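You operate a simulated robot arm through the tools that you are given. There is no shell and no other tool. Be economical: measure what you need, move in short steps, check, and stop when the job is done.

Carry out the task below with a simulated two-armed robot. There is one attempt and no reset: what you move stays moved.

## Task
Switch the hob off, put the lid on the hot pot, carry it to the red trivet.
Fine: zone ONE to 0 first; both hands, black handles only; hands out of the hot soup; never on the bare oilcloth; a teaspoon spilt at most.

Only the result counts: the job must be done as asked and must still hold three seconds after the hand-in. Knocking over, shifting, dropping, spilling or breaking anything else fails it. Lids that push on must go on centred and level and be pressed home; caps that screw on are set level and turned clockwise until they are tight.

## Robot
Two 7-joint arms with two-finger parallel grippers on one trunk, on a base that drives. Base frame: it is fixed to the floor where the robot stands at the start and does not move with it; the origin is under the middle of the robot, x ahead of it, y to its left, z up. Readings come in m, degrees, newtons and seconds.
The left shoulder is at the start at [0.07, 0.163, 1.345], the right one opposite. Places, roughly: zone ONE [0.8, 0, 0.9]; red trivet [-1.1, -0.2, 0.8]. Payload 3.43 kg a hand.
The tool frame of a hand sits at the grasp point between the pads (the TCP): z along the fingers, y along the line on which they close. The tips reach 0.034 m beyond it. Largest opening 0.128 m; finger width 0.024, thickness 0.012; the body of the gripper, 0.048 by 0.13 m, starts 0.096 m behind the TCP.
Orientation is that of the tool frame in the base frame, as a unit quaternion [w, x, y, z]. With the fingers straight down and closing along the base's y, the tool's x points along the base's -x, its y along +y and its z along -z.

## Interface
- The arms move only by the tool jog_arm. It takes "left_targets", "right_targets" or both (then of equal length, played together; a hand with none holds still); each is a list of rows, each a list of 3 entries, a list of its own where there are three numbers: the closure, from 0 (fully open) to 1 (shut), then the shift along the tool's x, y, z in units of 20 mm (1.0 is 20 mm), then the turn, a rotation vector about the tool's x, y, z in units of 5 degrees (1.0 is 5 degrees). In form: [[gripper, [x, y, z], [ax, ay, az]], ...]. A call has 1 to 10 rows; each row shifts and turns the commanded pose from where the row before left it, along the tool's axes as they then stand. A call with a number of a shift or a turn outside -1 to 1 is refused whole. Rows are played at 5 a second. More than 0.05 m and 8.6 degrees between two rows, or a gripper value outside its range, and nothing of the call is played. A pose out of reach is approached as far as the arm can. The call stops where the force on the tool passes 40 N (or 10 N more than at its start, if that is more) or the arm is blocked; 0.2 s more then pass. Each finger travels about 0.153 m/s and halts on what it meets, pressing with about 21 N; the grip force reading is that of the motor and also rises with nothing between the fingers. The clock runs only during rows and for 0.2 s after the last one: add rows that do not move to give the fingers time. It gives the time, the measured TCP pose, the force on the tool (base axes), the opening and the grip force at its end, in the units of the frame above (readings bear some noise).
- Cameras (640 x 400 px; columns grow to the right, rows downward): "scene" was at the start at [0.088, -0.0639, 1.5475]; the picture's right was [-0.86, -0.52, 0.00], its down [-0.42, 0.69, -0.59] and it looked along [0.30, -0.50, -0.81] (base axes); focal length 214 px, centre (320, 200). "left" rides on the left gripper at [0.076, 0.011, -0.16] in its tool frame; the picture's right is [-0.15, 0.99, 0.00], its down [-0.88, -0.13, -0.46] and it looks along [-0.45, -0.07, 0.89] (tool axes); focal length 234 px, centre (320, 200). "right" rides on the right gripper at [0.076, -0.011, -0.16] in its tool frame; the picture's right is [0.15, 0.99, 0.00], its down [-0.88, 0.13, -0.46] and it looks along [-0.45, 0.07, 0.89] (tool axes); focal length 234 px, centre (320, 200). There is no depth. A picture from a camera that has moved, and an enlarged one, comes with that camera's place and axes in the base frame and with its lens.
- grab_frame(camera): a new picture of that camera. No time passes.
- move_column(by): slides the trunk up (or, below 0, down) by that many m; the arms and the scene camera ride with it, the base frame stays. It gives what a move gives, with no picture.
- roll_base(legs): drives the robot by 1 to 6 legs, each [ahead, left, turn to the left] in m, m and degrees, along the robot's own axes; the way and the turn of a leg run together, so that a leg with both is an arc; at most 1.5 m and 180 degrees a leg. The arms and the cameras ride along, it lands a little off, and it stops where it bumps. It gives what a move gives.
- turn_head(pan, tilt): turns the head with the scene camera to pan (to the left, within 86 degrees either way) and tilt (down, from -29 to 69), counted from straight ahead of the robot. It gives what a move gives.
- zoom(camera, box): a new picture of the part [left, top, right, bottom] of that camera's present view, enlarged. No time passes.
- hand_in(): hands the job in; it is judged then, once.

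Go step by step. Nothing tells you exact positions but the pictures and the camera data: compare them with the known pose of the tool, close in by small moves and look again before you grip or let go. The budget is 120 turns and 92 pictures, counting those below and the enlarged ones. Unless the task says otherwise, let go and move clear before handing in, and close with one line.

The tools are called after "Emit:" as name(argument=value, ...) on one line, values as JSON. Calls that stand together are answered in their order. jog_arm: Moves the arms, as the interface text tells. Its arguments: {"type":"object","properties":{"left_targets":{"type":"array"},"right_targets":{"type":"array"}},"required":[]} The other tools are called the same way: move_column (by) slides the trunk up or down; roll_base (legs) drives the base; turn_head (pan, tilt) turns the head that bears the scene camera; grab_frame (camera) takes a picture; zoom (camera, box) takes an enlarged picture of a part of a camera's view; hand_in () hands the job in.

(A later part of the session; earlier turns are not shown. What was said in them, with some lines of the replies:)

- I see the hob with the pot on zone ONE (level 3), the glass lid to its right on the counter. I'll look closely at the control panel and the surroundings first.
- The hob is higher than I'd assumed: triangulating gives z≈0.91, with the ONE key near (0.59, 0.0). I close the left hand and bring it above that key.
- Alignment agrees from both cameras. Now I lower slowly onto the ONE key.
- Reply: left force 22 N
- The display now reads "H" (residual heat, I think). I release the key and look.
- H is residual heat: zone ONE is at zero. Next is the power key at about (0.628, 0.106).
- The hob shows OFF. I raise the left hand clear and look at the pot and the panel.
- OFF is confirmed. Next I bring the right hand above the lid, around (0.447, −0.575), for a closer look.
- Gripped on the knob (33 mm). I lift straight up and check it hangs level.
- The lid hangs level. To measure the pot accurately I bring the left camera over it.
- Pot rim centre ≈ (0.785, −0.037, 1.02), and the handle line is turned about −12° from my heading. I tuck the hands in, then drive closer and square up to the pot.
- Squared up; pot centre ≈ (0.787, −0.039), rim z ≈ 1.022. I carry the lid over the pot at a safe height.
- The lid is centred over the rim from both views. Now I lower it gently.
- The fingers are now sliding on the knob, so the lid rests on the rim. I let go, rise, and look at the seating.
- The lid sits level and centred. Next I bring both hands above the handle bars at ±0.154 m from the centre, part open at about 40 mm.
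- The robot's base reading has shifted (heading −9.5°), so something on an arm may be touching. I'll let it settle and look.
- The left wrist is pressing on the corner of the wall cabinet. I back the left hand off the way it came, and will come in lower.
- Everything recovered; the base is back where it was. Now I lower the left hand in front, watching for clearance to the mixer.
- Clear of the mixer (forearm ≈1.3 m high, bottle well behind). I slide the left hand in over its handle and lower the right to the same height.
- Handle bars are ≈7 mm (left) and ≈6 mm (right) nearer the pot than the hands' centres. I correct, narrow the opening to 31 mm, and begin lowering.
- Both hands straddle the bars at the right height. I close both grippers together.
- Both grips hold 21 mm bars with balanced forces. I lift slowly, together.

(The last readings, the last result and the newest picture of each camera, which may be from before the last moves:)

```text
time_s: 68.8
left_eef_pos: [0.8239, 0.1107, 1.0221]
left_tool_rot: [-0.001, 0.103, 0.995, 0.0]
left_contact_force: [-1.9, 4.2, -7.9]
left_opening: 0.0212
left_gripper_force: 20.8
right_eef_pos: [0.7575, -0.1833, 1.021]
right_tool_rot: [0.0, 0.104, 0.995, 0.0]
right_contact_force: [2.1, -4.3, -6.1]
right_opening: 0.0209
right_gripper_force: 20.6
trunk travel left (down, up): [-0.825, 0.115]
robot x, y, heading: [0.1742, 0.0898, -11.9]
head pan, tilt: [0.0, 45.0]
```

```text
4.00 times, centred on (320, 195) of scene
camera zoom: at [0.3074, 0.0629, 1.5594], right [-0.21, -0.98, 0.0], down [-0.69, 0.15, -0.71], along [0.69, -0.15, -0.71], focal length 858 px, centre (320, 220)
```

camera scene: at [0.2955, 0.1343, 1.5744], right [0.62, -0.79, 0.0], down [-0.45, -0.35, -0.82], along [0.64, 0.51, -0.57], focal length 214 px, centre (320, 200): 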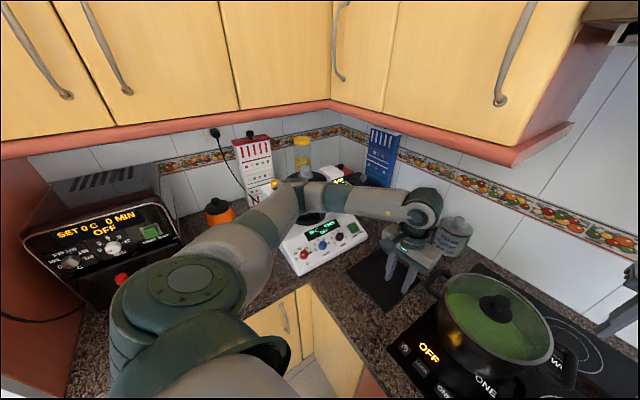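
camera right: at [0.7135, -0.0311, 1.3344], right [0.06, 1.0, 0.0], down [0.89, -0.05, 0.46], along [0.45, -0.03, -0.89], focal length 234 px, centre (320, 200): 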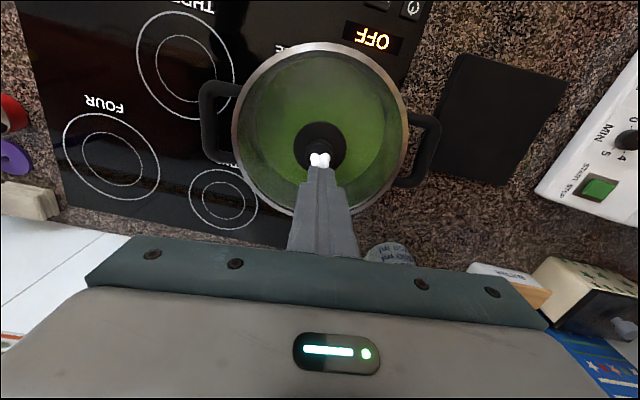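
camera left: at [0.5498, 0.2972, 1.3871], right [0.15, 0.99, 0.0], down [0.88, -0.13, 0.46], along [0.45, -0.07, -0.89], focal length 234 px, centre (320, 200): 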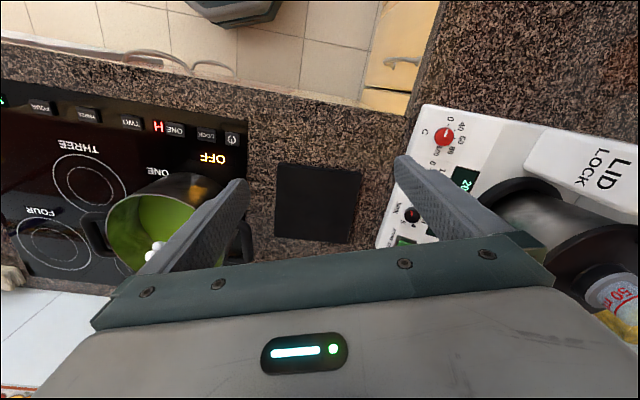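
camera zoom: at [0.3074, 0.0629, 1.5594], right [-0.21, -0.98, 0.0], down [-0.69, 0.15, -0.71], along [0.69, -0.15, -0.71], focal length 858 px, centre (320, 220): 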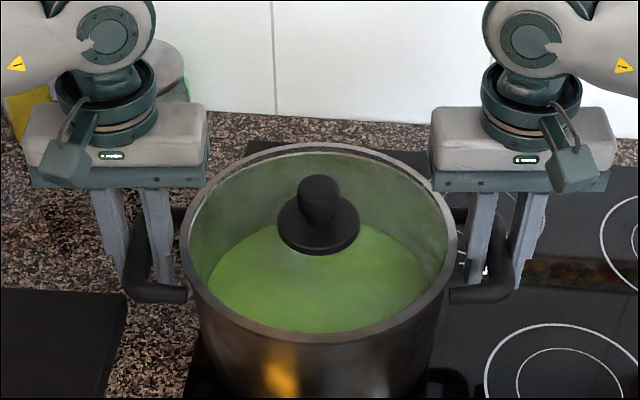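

The pot is up, level, weighing ≈14 N in total. I raise 4 cm more and then back the base away straight.

Emit:
jog_arm(left_targets=[[1, [0, 0, -0.15], [0, 0, 0]], [1, [0, 0, -0.25], [0, 0, 0]], [1, [0, 0, -0.3], [0, 0, 0]], [1, [0, 0, -0.3], [0, 0, 0]], [1, [0, 0, -0.3], [0, 0, 0]], [1, [0, 0, -0.3], [0, 0, 0]], [1, [0, 0, -0.25], [0, 0, 0]], [1, [0, 0, -0.15], [0, 0, 0]], [1, [0, 0, 0], [0, 0, 0]]], right_targets=[[1, [0, 0, -0.15], [0, 0, 0]], [1, [0, 0, -0.25], [0, 0, 0]], [1, [0, 0, -0.3], [0, 0, 0]], [1, [0, 0, -0.3], [0, 0, 0]], [1, [0, 0, -0.3], [0, 0, 0]], [1, [0, 0, -0.3], [0, 0, 0]], [1, [0, 0, -0.25], [0, 0, 0]], [1, [0, 0, -0.15], [0, 0, 0]], [1, [0, 0, 0], [0, 0, 0]]])

Emit:
roll_base(legs=[[-0.2, 0, 0]])

Emit:
grab_frame(camera="scene")

```text
time_s: 70.8
left_eef_pos: [0.8235, 0.1102, 1.0616]
left_tool_rot: [-0.001, 0.102, 0.995, 0.0]
left_contact_force: [-1.8, 2.2, -6.1]
left_opening: 0.0211
left_gripper_force: 21.4
right_eef_pos: [0.7572, -0.1821, 1.0615]
right_tool_rot: [0.0, 0.103, 0.995, 0.001]
right_contact_force: [1.5, -2.0, -7.2]
right_opening: 0.0212
right_gripper_force: 21.4
trunk travel left (down, up): [-0.825, 0.115]
robot x, y, heading: [0.176, 0.0893, -12.0]
head pan, tilt: [0.0, 45.0]
```

```text
time_s: 72.4
left_eef_pos: [0.6318, 0.1502, 1.0598]
left_tool_rot: [-0.002, 0.103, 0.995, 0.0]
left_contact_force: [-1.9, 1.2, -7.0]
left_opening: 0.021
left_gripper_force: 20.7
right_eef_pos: [0.5646, -0.1423, 1.0612]
right_tool_rot: [-0.002, 0.103, 0.995, 0.0]
right_contact_force: [2.0, -1.3, -7.4]
right_opening: 0.0212
right_gripper_force: 20.7
trunk travel left (down, up): [-0.825, 0.115]
robot x, y, heading: [-0.0157, 0.1325, -11.9]
head pan, tilt: [0.0, 45.0]
```

```text
29 pictures are left
camera scene: at [0.1162, 0.1032, 1.559], right [-0.21, -0.98, 0.0], down [-0.69, 0.15, -0.7], along [0.69, -0.14, -0.71], focal length 214 px, centre (320, 200)
```

scene: 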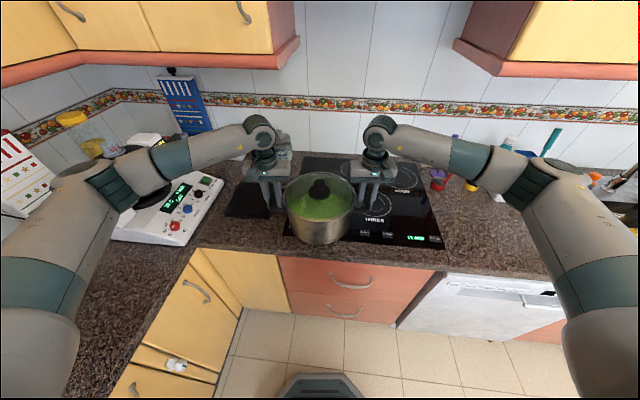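

Carrying well. I back further and turn right 70° to see the table side before going on.

Emit:
roll_base(legs=[[-0.2, 0, 0], [0, 0, -70]])

Emit:
turn_head(pan=-70, tilt=30)

Emit:
grab_frame(camera="scene")

```text
time_s: 77.1
left_eef_pos: [0.0244, -0.4281, 1.0618]
left_tool_rot: [-0.001, 0.655, 0.756, 0.0]
left_contact_force: [-1.1, 1.4, -7.0]
left_opening: 0.0214
left_gripper_force: 21.5
right_eef_pos: [-0.2719, -0.4653, 1.0616]
right_tool_rot: [-0.001, 0.656, 0.754, 0.001]
right_contact_force: [0.1, -2.1, -7.5]
right_opening: 0.0208
right_gripper_force: 21.4
trunk travel left (down, up): [-0.825, 0.115]
robot x, y, heading: [-0.2113, 0.1763, -82.0]
head pan, tilt: [0.0, 45.0]
```

```text
time_s: 78.5
left_eef_pos: [0.0238, -0.4281, 1.0616]
left_tool_rot: [-0.001, 0.656, 0.755, 0.001]
left_contact_force: [-0.3, 2.3, -6.4]
left_opening: 0.0211
left_gripper_force: 21.1
right_eef_pos: [-0.2726, -0.4662, 1.0604]
right_tool_rot: [0.0, 0.656, 0.755, 0.0]
right_contact_force: [-0.1, -2.2, -7.5]
right_opening: 0.0208
right_gripper_force: 21.5
trunk travel left (down, up): [-0.825, 0.115]
robot x, y, heading: [-0.2114, 0.173, -81.7]
head pan, tilt: [-70.0, 30.0]
```

```text
28 pictures are left
camera scene: at [-0.2856, 0.0779, 1.582], right [-0.47, 0.88, 0.0], down [0.44, 0.24, -0.87], along [-0.76, -0.41, -0.5], focal length 214 px, centre (320, 200)
```

scene: 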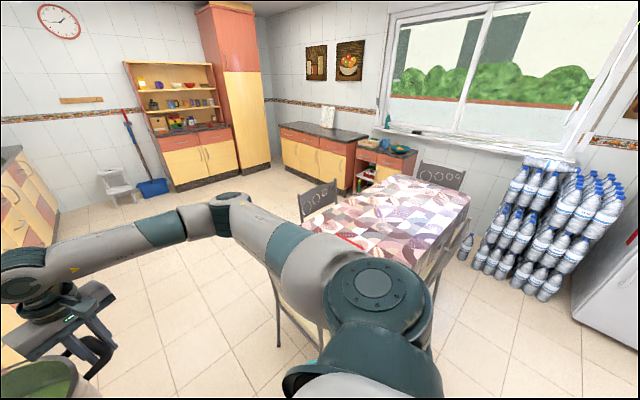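

The table's near edge is at x≈−1.19, with the red trivet near it. I turn the rest of the way to face it.

Emit:
roll_base(legs=[[0, 0, -98]])

Emit:
turn_head(pan=0, tilt=40)

Emit:
grab_frame(camera="scene")

```text
time_s: 83.0
left_eef_pos: [-0.8411, 0.0216, 1.0611]
left_tool_rot: [0.0, 1.0, 0.001, 0.001]
left_contact_force: [2.3, 0.4, -6.3]
left_opening: 0.0212
left_gripper_force: 20.7
right_eef_pos: [-0.8375, 0.3216, 1.062]
right_tool_rot: [0.0, 1.0, 0.0, 0.002]
right_contact_force: [-2.2, -0.3, -6.8]
right_opening: 0.0209
right_gripper_force: 20.6
trunk travel left (down, up): [-0.825, 0.115]
robot x, y, heading: [-0.2108, 0.1748, -179.9]
head pan, tilt: [-70.0, 30.0]
```

```text
time_s: 84.4
left_eef_pos: [-0.8414, 0.0218, 1.0625]
left_tool_rot: [0.0, 1.0, 0.001, 0.0]
left_contact_force: [1.8, 1.2, -7.3]
left_opening: 0.0211
left_gripper_force: 20.9
right_eef_pos: [-0.8379, 0.3203, 1.0614]
right_tool_rot: [0.0, 1.0, 0.0, 0.0]
right_contact_force: [-2.2, -0.5, -7.2]
right_opening: 0.0211
right_gripper_force: 20.9
trunk travel left (down, up): [-0.825, 0.115]
robot x, y, heading: [-0.2167, 0.1762, -180.0]
head pan, tilt: [0.0, 40.0]
```

```text
27 pictures are left
camera scene: at [-0.3504, 0.1722, 1.5666], right [0.0, 1.0, 0.0], down [0.64, 0.0, -0.77], along [-0.77, 0.0, -0.64], focal length 214 px, centre (320, 200)
```

scene: 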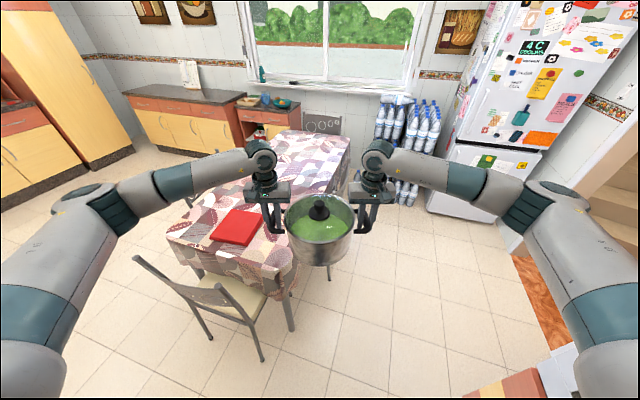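

The trivet is at ≈(−1.09, −0.245), near the table's close edge, with a chair tucked in front. I raise slightly, sidestep over open floor, then square up to that table edge at about 156°.

Emit:
move_column(by=0.05)

Emit:
roll_base(legs=[[0, 0.73, 0], [0, 0, -24]])

Emit:
turn_head(pan=0, tilt=52)

Emit:
grab_frame(camera="scene")

```text
time_s: 85.3
left_eef_pos: [-0.8418, 0.0213, 1.1111]
left_tool_rot: [0.0, 1.0, 0.002, 0.001]
left_contact_force: [1.5, 0.5, -6.9]
left_opening: 0.0209
left_gripper_force: 20.5
right_eef_pos: [-0.8368, 0.32, 1.1117]
right_tool_rot: [0.0, 1.0, 0.0, 0.001]
right_contact_force: [-2.1, -0.2, -7.4]
right_opening: 0.0212
right_gripper_force: 21.3
trunk travel left (down, up): [-0.875, 0.065]
robot x, y, heading: [-0.2116, 0.1728, -180.0]
head pan, tilt: [0.0, 40.0]
```

```text
time_s: 90.6
left_eef_pos: [-0.8495, -0.4448, 1.1111]
left_tool_rot: [0.0, 0.978, -0.209, 0.0]
left_contact_force: [1.5, -0.9, -6.3]
left_opening: 0.0212
left_gripper_force: 21.6
right_eef_pos: [-0.7226, -0.1751, 1.1119]
right_tool_rot: [0.001, 0.978, -0.211, 0.001]
right_contact_force: [-2.6, 1.2, -7.6]
right_opening: 0.0212
right_gripper_force: 20.5
trunk travel left (down, up): [-0.875, 0.065]
robot x, y, heading: [-0.2137, -0.5693, 155.9]
head pan, tilt: [0.0, 40.0]
```

```text
time_s: 91.3
left_eef_pos: [-0.8491, -0.4458, 1.1106]
left_tool_rot: [0.0, 0.978, -0.21, 0.001]
left_contact_force: [1.8, -0.7, -7.5]
left_opening: 0.0211
left_gripper_force: 21.0
right_eef_pos: [-0.7223, -0.1742, 1.1118]
right_tool_rot: [0.0, 0.978, -0.21, 0.001]
right_contact_force: [-1.6, -0.2, -8.0]
right_opening: 0.0211
right_gripper_force: 20.9
trunk travel left (down, up): [-0.875, 0.065]
robot x, y, heading: [-0.2154, -0.5627, 155.5]
head pan, tilt: [0.0, 52.0]
```

```text
26 pictures are left
camera scene: at [-0.3305, -0.5141, 1.5999], right [0.41, 0.91, 0.0], down [0.72, -0.32, -0.61], along [-0.56, 0.25, -0.79], focal length 214 px, centre (320, 200)
```

scene: 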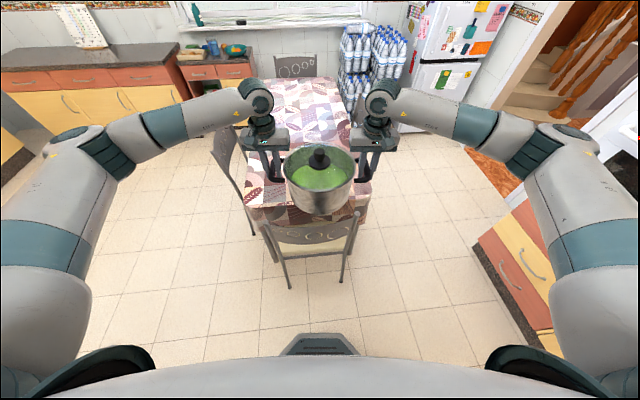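

Emit:
grab_frame(camera="left")

Emit:
grab_frame(camera="right")

```text
25 pictures are left
camera left: at [-0.785, -0.4873, 1.2715], right [-0.54, -0.84, 0.0], down [-0.75, 0.48, 0.45], along [-0.38, 0.24, -0.89], focal length 234 px, centre (320, 200)
```

left: 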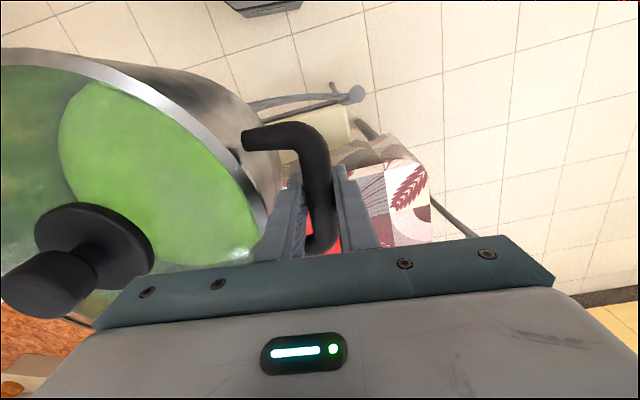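

```text
24 pictures are left
camera right: at [-0.6492, -0.1946, 1.2717], right [-0.27, -0.96, 0.0], down [-0.86, 0.24, 0.45], along [-0.44, 0.12, -0.89], focal length 234 px, centre (320, 200)
```

right: 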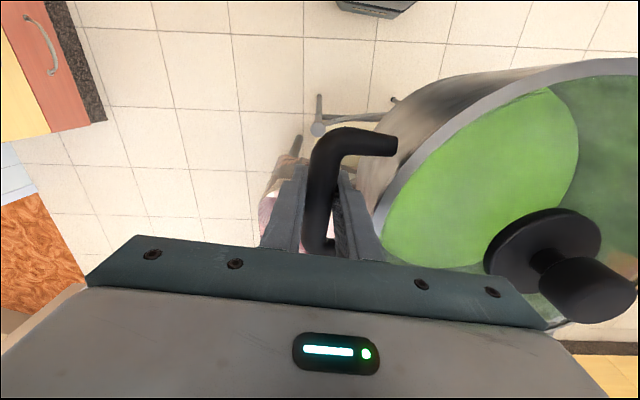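

The trivet is hidden behind the pot from here. I sidestep right a little to measure it clearly.

Emit:
roll_base(legs=[[0, -0.25, 0]])

Emit:
zoom(camera="scene", box=[160, 80, 400, 230])

```text
time_s: 93.2
left_eef_pos: [-0.748, -0.22, 1.1119]
left_tool_rot: [-0.001, 0.978, -0.21, 0.001]
left_contact_force: [2.5, -1.2, -7.6]
left_opening: 0.021
left_gripper_force: 21.0
right_eef_pos: [-0.6203, 0.05, 1.1116]
right_tool_rot: [-0.001, 0.978, -0.211, 0.001]
right_contact_force: [-1.7, 0.1, -7.4]
right_opening: 0.0212
right_gripper_force: 21.0
trunk travel left (down, up): [-0.875, 0.065]
robot x, y, heading: [-0.1115, -0.3409, 155.4]
head pan, tilt: [0.0, 52.0]
```

```text
2.67 times, centred on (280, 155) of scene
camera zoom: at [-0.2297, -0.2908, 1.5998], right [0.41, 0.91, 0.0], down [0.72, -0.32, -0.61], along [-0.56, 0.25, -0.79], focal length 572 px, centre (427, 320)
```

zoom: 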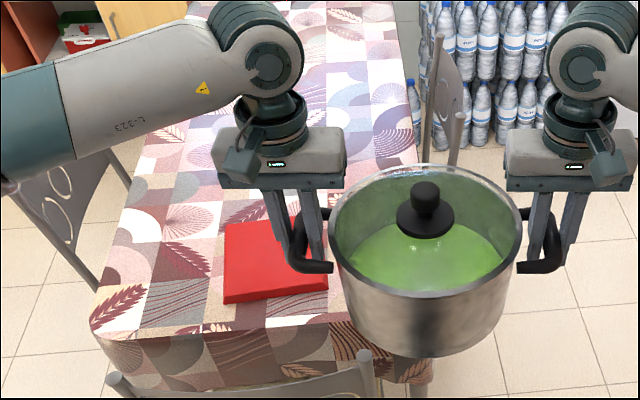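

Trivet centre ≈ (−1.094, −0.233), about 0.19 m square. I sidestep back left and go forward 0.2 m, short of the chair.

Emit:
roll_base(legs=[[0, 0.305, 0], [0.19, 0, 0]])

Emit:
grab_frame(camera="scene")

```text
time_s: 96.4
left_eef_pos: [-1.0427, -0.4217, 1.1134]
left_tool_rot: [0.0, 0.978, -0.209, 0.0]
left_contact_force: [1.7, -0.4, -7.4]
left_opening: 0.0211
left_gripper_force: 20.7
right_eef_pos: [-0.9159, -0.1497, 1.1132]
right_tool_rot: [0.0, 0.978, -0.209, -0.001]
right_contact_force: [-0.7, 0.8, -6.1]
right_opening: 0.0213
right_gripper_force: 21.0
trunk travel left (down, up): [-0.875, 0.065]
robot x, y, heading: [-0.409, -0.5416, 155.9]
head pan, tilt: [0.0, 52.0]
```

```text
22 pictures are left
camera scene: at [-0.5232, -0.49, 1.6003], right [0.41, 0.91, 0.0], down [0.72, -0.32, -0.62], along [-0.56, 0.25, -0.79], focal length 214 px, centre (320, 200)
```

scene: 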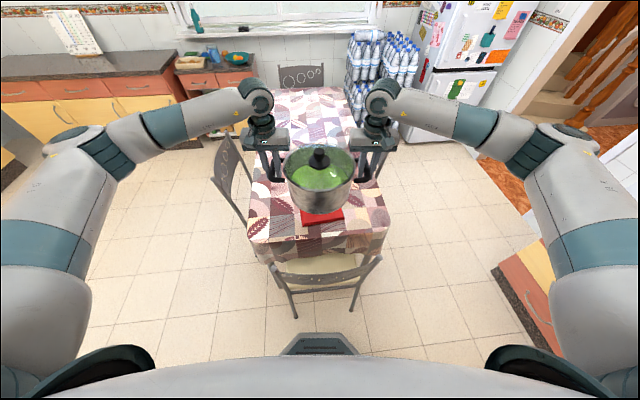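

Nearly in line; 0.126 m remains. I creep the base 0.05 m and extend both arms for the rest.

Emit:
roll_base(legs=[[0.05, 0, 0]])

Emit:
jog_arm(left_targets=[[1, [-0.2, 0, 0], [0, 0, 0]], [1, [-0.35, 0, 0], [0, 0, 0]], [1, [-0.5, 0, 0], [0, 0, 0]], [1, [-0.5, 0, 0], [0, 0, 0]], [1, [-0.5, 0, 0], [0, 0, 0]], [1, [-0.5, 0, 0], [0, 0, 0]], [1, [-0.5, 0, 0], [0, 0, 0]], [1, [-0.4, 0, 0], [0, 0, 0]], [1, [-0.25, 0, 0], [0, 0, 0]], [1, [0, 0, 0], [0, 0, 0]]], right_targets=[[1, [-0.2, 0, 0], [0, 0, 0]], [1, [-0.35, 0, 0], [0, 0, 0]], [1, [-0.5, 0, 0], [0, 0, 0]], [1, [-0.5, 0, 0], [0, 0, 0]], [1, [-0.5, 0, 0], [0, 0, 0]], [1, [-0.5, 0, 0], [0, 0, 0]], [1, [-0.5, 0, 0], [0, 0, 0]], [1, [-0.4, 0, 0], [0, 0, 0]], [1, [-0.25, 0, 0], [0, 0, 0]], [1, [0, 0, 0], [0, 0, 0]]])

Emit:
zoom(camera="scene", box=[230, 130, 410, 242])

```text
time_s: 97.3
left_eef_pos: [-1.0845, -0.402, 1.1162]
left_tool_rot: [0.0, 0.978, -0.209, -0.002]
left_contact_force: [2.8, -0.9, -5.8]
left_opening: 0.0211
left_gripper_force: 20.8
right_eef_pos: [-0.9565, -0.1322, 1.1165]
right_tool_rot: [0.0, 0.978, -0.21, -0.002]
right_contact_force: [-1.2, -0.6, -6.1]
right_opening: 0.0209
right_gripper_force: 20.7
trunk travel left (down, up): [-0.875, 0.065]
robot x, y, heading: [-0.4564, -0.52, 155.9]
head pan, tilt: [0.0, 52.0]
```

```text
time_s: 99.5
left_eef_pos: [-1.1573, -0.3698, 1.1103]
left_tool_rot: [0.0, 0.978, -0.21, 0.001]
left_contact_force: [1.4, 0.4, -7.1]
left_opening: 0.0211
left_gripper_force: 21.2
right_eef_pos: [-1.032, -0.1001, 1.1114]
right_tool_rot: [0.0, 0.978, -0.21, 0.001]
right_contact_force: [-1.0, -0.6, -6.0]
right_opening: 0.0214
right_gripper_force: 21.0
trunk travel left (down, up): [-0.875, 0.065]
robot x, y, heading: [-0.456, -0.5203, 155.7]
head pan, tilt: [0.0, 52.0]
```

```text
3.56 times, centred on (320, 186) of scene
camera zoom: at [-0.5715, -0.4688, 1.5998], right [0.41, 0.91, 0.0], down [0.72, -0.32, -0.61], along [-0.56, 0.25, -0.79], focal length 763 px, centre (320, 250)
```

zoom: 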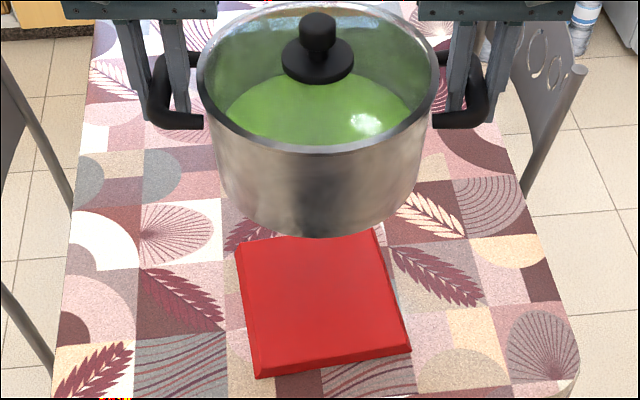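

The pot is within a centimetre of the trivet's centre; I trim back 7 mm and right 3 mm, then lower by the column in stages.

Emit:
jog_arm(left_targets=[[1, [0.2, -0.08, 0], [0, 0, 0]], [1, [0.15, -0.07, 0], [0, 0, 0]], [1, [0, 0, 0], [0, 0, 0]]], right_targets=[[1, [0.2, -0.08, 0], [0, 0, 0]], [1, [0.15, -0.07, 0], [0, 0, 0]], [1, [0, 0, 0], [0, 0, 0]]])

Emit:
move_column(by=-0.15)

Emit:
grab_frame(camera="scene")

Emit:
zoom(camera="scene", box=[230, 130, 410, 242])

```text
time_s: 100.3
left_eef_pos: [-1.1501, -0.3698, 1.1105]
left_tool_rot: [0.0, 0.978, -0.21, 0.002]
left_contact_force: [0.7, 0.3, -7.7]
left_opening: 0.0211
left_gripper_force: 21.2
right_eef_pos: [-1.0232, -0.0992, 1.1116]
right_tool_rot: [0.0, 0.978, -0.209, 0.002]
right_contact_force: [0.5, 1.1, -7.6]
right_opening: 0.021
right_gripper_force: 20.8
trunk travel left (down, up): [-0.875, 0.065]
robot x, y, heading: [-0.4586, -0.5209, 155.6]
head pan, tilt: [0.0, 52.0]
```

```text
time_s: 102.0
left_eef_pos: [-1.1486, -0.3718, 0.9609]
left_tool_rot: [0.0, 0.978, -0.21, 0.001]
left_contact_force: [0.3, -2.4, -6.8]
left_opening: 0.0213
left_gripper_force: 20.8
right_eef_pos: [-1.0238, -0.0999, 0.9614]
right_tool_rot: [0.0, 0.978, -0.209, 0.001]
right_contact_force: [0.0, 2.2, -7.4]
right_opening: 0.0209
right_gripper_force: 20.9
trunk travel left (down, up): [-0.725, 0.215]
robot x, y, heading: [-0.4513, -0.5204, 155.7]
head pan, tilt: [0.0, 52.0]
```

```text
20 pictures are left
camera scene: at [-0.5711, -0.469, 1.4499], right [0.41, 0.91, 0.0], down [0.72, -0.32, -0.61], along [-0.56, 0.25, -0.79], focal length 214 px, centre (320, 200)
```

scene: 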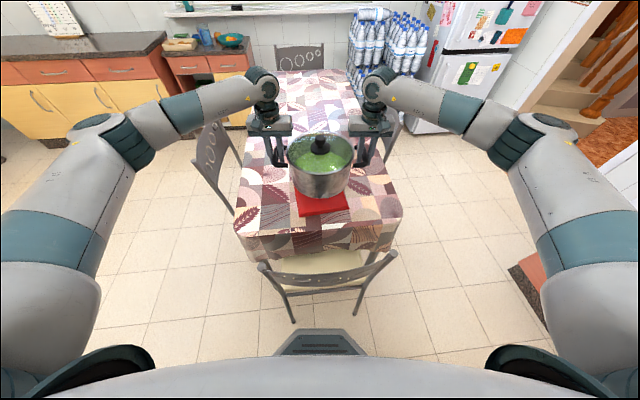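

```text
3.56 times, centred on (320, 186) of scene
camera zoom: at [-0.5711, -0.469, 1.4499], right [0.41, 0.91, 0.0], down [0.72, -0.32, -0.61], along [-0.56, 0.25, -0.79], focal length 763 px, centre (320, 250)
```

zoom: 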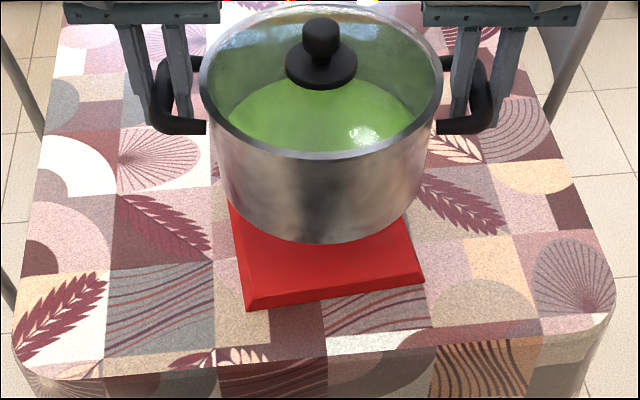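

Centred over the trivet. I lower further in small steps, watching for the weight to leave the hands.

Emit:
move_column(by=-0.05)

Emit:
zoom(camera="scene", box=[230, 130, 410, 242])

Emit:
move_column(by=-0.01)

```text
time_s: 103.0
left_eef_pos: [-1.1499, -0.3705, 0.9109]
left_tool_rot: [0.0, 0.978, -0.209, 0.001]
left_contact_force: [-0.4, -1.5, -6.2]
left_opening: 0.0209
left_gripper_force: 21.0
right_eef_pos: [-1.0235, -0.1002, 0.9112]
right_tool_rot: [0.0, 0.978, -0.21, 0.001]
right_contact_force: [0.6, 3.0, -7.0]
right_opening: 0.021
right_gripper_force: 21.4
trunk travel left (down, up): [-0.675, 0.265]
robot x, y, heading: [-0.4581, -0.5212, 155.8]
head pan, tilt: [0.0, 52.0]
```

```text
3.56 times, centred on (320, 186) of scene
camera zoom: at [-0.5708, -0.4692, 1.3999], right [0.41, 0.91, 0.0], down [0.72, -0.32, -0.61], along [-0.56, 0.25, -0.79], focal length 763 px, centre (320, 250)
```

zoom: 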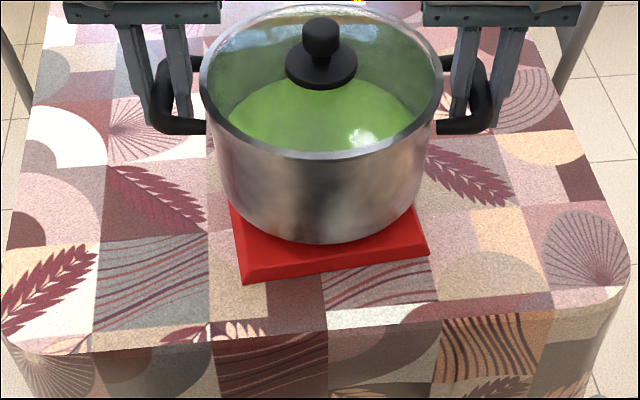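

```text
time_s: 103.5
left_eef_pos: [-1.149, -0.3714, 0.9008]
left_tool_rot: [0.0, 0.978, -0.209, 0.002]
left_contact_force: [-0.2, -2.7, -5.7]
left_opening: 0.0212
left_gripper_force: 21.2
right_eef_pos: [-1.0223, -0.099, 0.9021]
right_tool_rot: [0.0, 0.978, -0.21, 0.001]
right_contact_force: [1.8, 2.7, -6.8]
right_opening: 0.0214
right_gripper_force: 20.9
trunk travel left (down, up): [-0.665, 0.275]
robot x, y, heading: [-0.4575, -0.5237, 155.5]
head pan, tilt: [0.0, 52.0]
```

Emit:
move_column(by=-0.01)

Emit:
move_column(by=-0.005)

Emit:
zoom(camera="scene", box=[230, 130, 410, 242])

```text
time_s: 104.1
left_eef_pos: [-1.1479, -0.3705, 0.8915]
left_tool_rot: [0.0, 0.978, -0.209, 0.001]
left_contact_force: [-0.1, -2.6, -7.1]
left_opening: 0.0211
left_gripper_force: 21.0
right_eef_pos: [-1.0235, -0.0991, 0.8909]
right_tool_rot: [0.0, 0.978, -0.209, 0.001]
right_contact_force: [0.6, 2.5, -6.7]
right_opening: 0.0212
right_gripper_force: 20.7
trunk travel left (down, up): [-0.655, 0.285]
robot x, y, heading: [-0.4569, -0.5139, 155.9]
head pan, tilt: [0.0, 52.0]
```

```text
time_s: 104.7
left_eef_pos: [-1.1495, -0.3716, 0.8853]
left_tool_rot: [0.001, 0.978, -0.21, 0.002]
left_contact_force: [-0.7, -2.1, -7.6]
left_opening: 0.0209
left_gripper_force: 21.4
right_eef_pos: [-1.023, -0.0997, 0.8848]
right_tool_rot: [0.0, 0.978, -0.21, 0.001]
right_contact_force: [1.2, 2.7, -6.7]
right_opening: 0.0213
right_gripper_force: 20.5
trunk travel left (down, up): [-0.65, 0.29]
robot x, y, heading: [-0.4562, -0.5222, 155.7]
head pan, tilt: [0.0, 52.0]
```

```text
3.56 times, centred on (320, 186) of scene
camera zoom: at [-0.571, -0.469, 1.3748], right [0.41, 0.91, 0.0], down [0.72, -0.32, -0.61], along [-0.56, 0.25, -0.79], focal length 763 px, centre (320, 250)
```

zoom: 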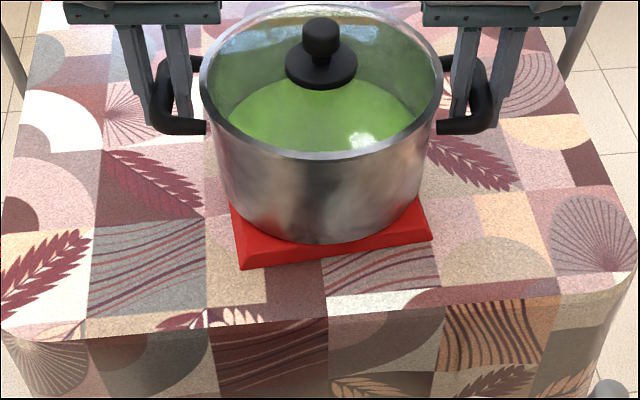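

Emit:
move_column(by=-0.004)

Emit:
move_column(by=-0.003)

```text
time_s: 105.2
left_eef_pos: [-1.1489, -0.37, 0.8838]
left_tool_rot: [0.001, 0.978, -0.21, 0.001]
left_contact_force: [-0.9, -3.6, -0.6]
left_opening: 0.0212
left_gripper_force: 20.8
right_eef_pos: [-1.023, -0.0999, 0.8829]
right_tool_rot: [0.001, 0.978, -0.209, 0.0]
right_contact_force: [1.1, 3.1, -4.9]
right_opening: 0.021
right_gripper_force: 20.9
trunk travel left (down, up): [-0.646, 0.294]
robot x, y, heading: [-0.456, -0.5189, 155.9]
head pan, tilt: [0.0, 52.0]
```

```text
time_s: 105.7
left_eef_pos: [-1.1494, -0.3711, 0.8826]
left_tool_rot: [-0.002, 0.978, -0.209, -0.001]
left_contact_force: [-5.6, -3.1, 13.1]
left_opening: 0.0213
left_gripper_force: 21.1
right_eef_pos: [-1.0235, -0.0997, 0.8832]
right_tool_rot: [-0.001, 0.978, -0.21, -0.002]
right_contact_force: [-2.6, 8.3, 7.7]
right_opening: 0.0214
right_gripper_force: 21.1
trunk travel left (down, up): [-0.643, 0.297]
robot x, y, heading: [-0.4584, -0.5185, 155.9]
head pan, tilt: [0.0, 52.0]
```

The pot is down on the trivet. I ease off 2 mm and open both hands slightly, staying clear of the pot wall.

Emit:
move_column(by=0.002)

Emit:
zoom(camera="scene", box=[230, 130, 410, 242])

Emit:
jog_arm(left_targets=[[0.8, [0, 0, 0], [0, 0, 0]], [0.76, [0, 0, 0], [0, 0, 0]], [0.76, [0, 0, 0], [0, 0, 0]]], right_targets=[[0.8, [0, 0, 0], [0, 0, 0]], [0.76, [0, 0, 0], [0, 0, 0]], [0.76, [0, 0, 0], [0, 0, 0]]])

Emit:
zoom(camera="left", box=[220, 90, 420, 215])

Emit:
zoom(camera="right", box=[220, 90, 420, 215])

```text
time_s: 106.2
left_eef_pos: [-1.1492, -0.3713, 0.8821]
left_tool_rot: [0.0, 0.978, -0.209, 0.001]
left_contact_force: [-6.2, -0.7, 9.5]
left_opening: 0.0211
left_gripper_force: 20.9
right_eef_pos: [-1.0233, -0.0986, 0.8827]
right_tool_rot: [0.0, 0.978, -0.21, -0.001]
right_contact_force: [-4.6, 7.4, 6.0]
right_opening: 0.0211
right_gripper_force: 20.8
trunk travel left (down, up): [-0.645, 0.295]
robot x, y, heading: [-0.4577, -0.5178, 155.5]
head pan, tilt: [0.0, 52.0]
```

```text
3.56 times, centred on (320, 186) of scene
camera zoom: at [-0.5693, -0.4696, 1.3701], right [0.41, 0.91, 0.0], down [0.72, -0.32, -0.62], along [-0.56, 0.25, -0.79], focal length 763 px, centre (320, 250)
```

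zoom: 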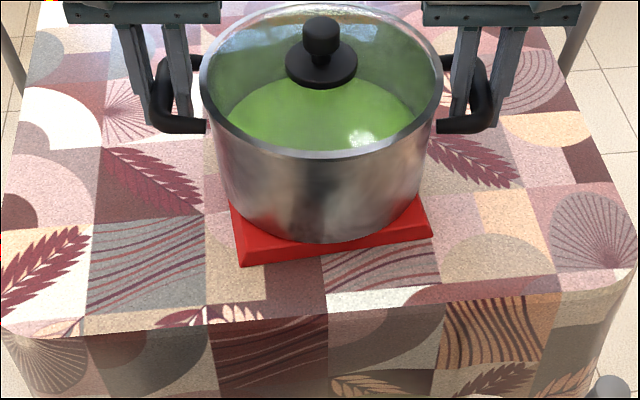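

```text
time_s: 107.0
left_eef_pos: [-1.1476, -0.3704, 0.8813]
left_tool_rot: [0.0, 0.978, -0.209, 0.001]
left_contact_force: [-0.5, -0.2, 0.2]
left_opening: 0.0308
left_gripper_force: 0.1
right_eef_pos: [-1.0226, -0.1001, 0.8811]
right_tool_rot: [0.0, 0.978, -0.209, 0.002]
right_contact_force: [0.7, 0.1, 0.1]
right_opening: 0.0305
right_gripper_force: 0.1
trunk travel left (down, up): [-0.645, 0.295]
robot x, y, heading: [-0.453, -0.519, 155.9]
head pan, tilt: [0.0, 52.0]
```

```text
3.20 times, centred on (320, 152) of left
camera zoom: at [-1.084, -0.4132, 1.0419], right [-0.54, -0.84, 0.0], down [-0.75, 0.48, 0.45], along [-0.38, 0.24, -0.89], focal length 749 px, centre (320, 352)
```

zoom: 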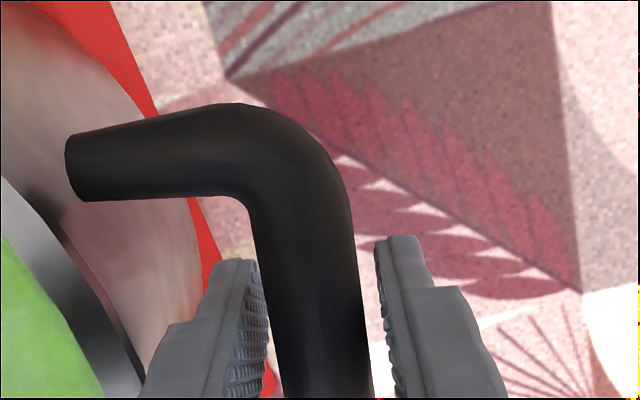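

```text
3.20 times, centred on (320, 152) of right
camera zoom: at [-0.949, -0.1204, 1.0425], right [-0.27, -0.96, 0.0], down [-0.86, 0.24, 0.45], along [-0.44, 0.12, -0.89], focal length 749 px, centre (320, 352)
```

zoom: 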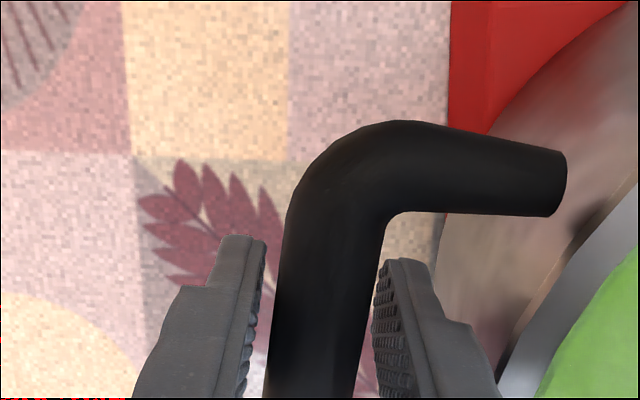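

Both hands are free of the bars. I raise them straight up clear.

Emit:
jog_arm(left_targets=[[0.76, [0, 0, -0.4], [0, 0, 0]], [0.76, [0, 0, -0.5], [0, 0, 0]], [0.76, [0, 0, -0.6], [0, 0, 0]], [0.76, [0, 0, -0.8], [0, 0, 0]], [0.76, [0, 0, -0.8], [0, 0, 0]], [0.76, [0, 0, -0.8], [0, 0, 0]], [0.76, [0, 0, -0.8], [0, 0, 0]], [0.76, [0, 0, -0.8], [0, 0, 0]], [0.76, [0, 0.5, -0.8], [0, 0, 0]], [0.76, [0, 0.5, -0.5], [0, 0, 0]]], right_targets=[[0.76, [0, 0, -0.4], [0, 0, 0]], [0.76, [0, 0, -0.5], [0, 0, 0]], [0.76, [0, 0, -0.6], [0, 0, 0]], [0.76, [0, 0, -0.8], [0, 0, 0]], [0.76, [0, 0, -0.8], [0, 0, 0]], [0.76, [0, 0, -0.8], [0, 0, 0]], [0.76, [0, 0, -0.8], [0, 0, 0]], [0.76, [0, 0, -0.8], [0, 0, 0]], [0.76, [0, -0.5, -0.8], [0, 0, 0]], [0.76, [0, -0.5, -0.5], [0, 0, 0]]])

Emit:
zoom(camera="scene", box=[230, 130, 410, 242])

Emit:
grab_frame(camera="left")

```text
time_s: 109.2
left_eef_pos: [-1.1566, -0.3891, 1.0181]
left_tool_rot: [0.0, 0.978, -0.21, 0.001]
left_contact_force: [-0.2, -0.5, 0.0]
left_opening: 0.0308
left_gripper_force: 0.0
right_eef_pos: [-1.0136, -0.0814, 1.0184]
right_tool_rot: [0.0, 0.978, -0.21, 0.001]
right_contact_force: [-0.7, -0.1, -1.1]
right_opening: 0.0303
right_gripper_force: 0.0
trunk travel left (down, up): [-0.645, 0.295]
robot x, y, heading: [-0.4534, -0.5216, 155.9]
head pan, tilt: [0.0, 52.0]
```

```text
3.56 times, centred on (320, 186) of scene
camera zoom: at [-0.5693, -0.47, 1.37], right [0.41, 0.91, 0.0], down [0.72, -0.32, -0.62], along [-0.56, 0.25, -0.79], focal length 763 px, centre (320, 250)
```

zoom: 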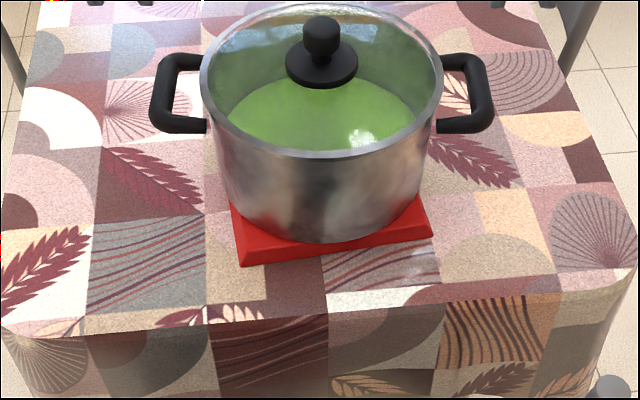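

```text
12 pictures are left
camera left: at [-1.0931, -0.4317, 1.1781], right [-0.54, -0.84, 0.0], down [-0.75, 0.48, 0.45], along [-0.38, 0.25, -0.89], focal length 234 px, centre (320, 200)
```

left: 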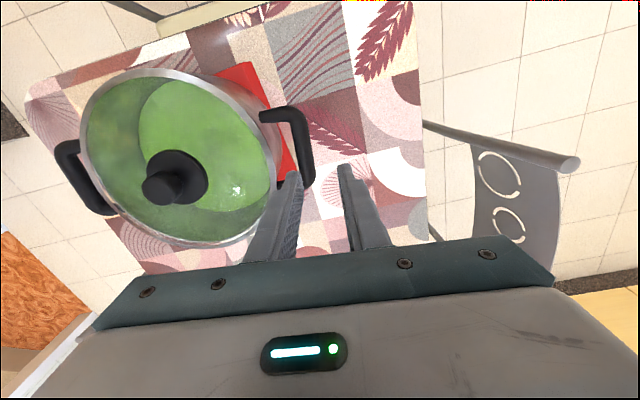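

The pot stands level on the trivet with its lid on, and both hands are clear. Handing in.

Emit:
hand_in()

```text
The job is handed in.
```

I set zone ONE to zero, switched the hob off, put the lid on, and carried the pot by both black handles onto the red trivet. I saw no spill. On the way, my left wrist pressed briefly on the corner of the wall cabinet; I backed off and saw no change there.
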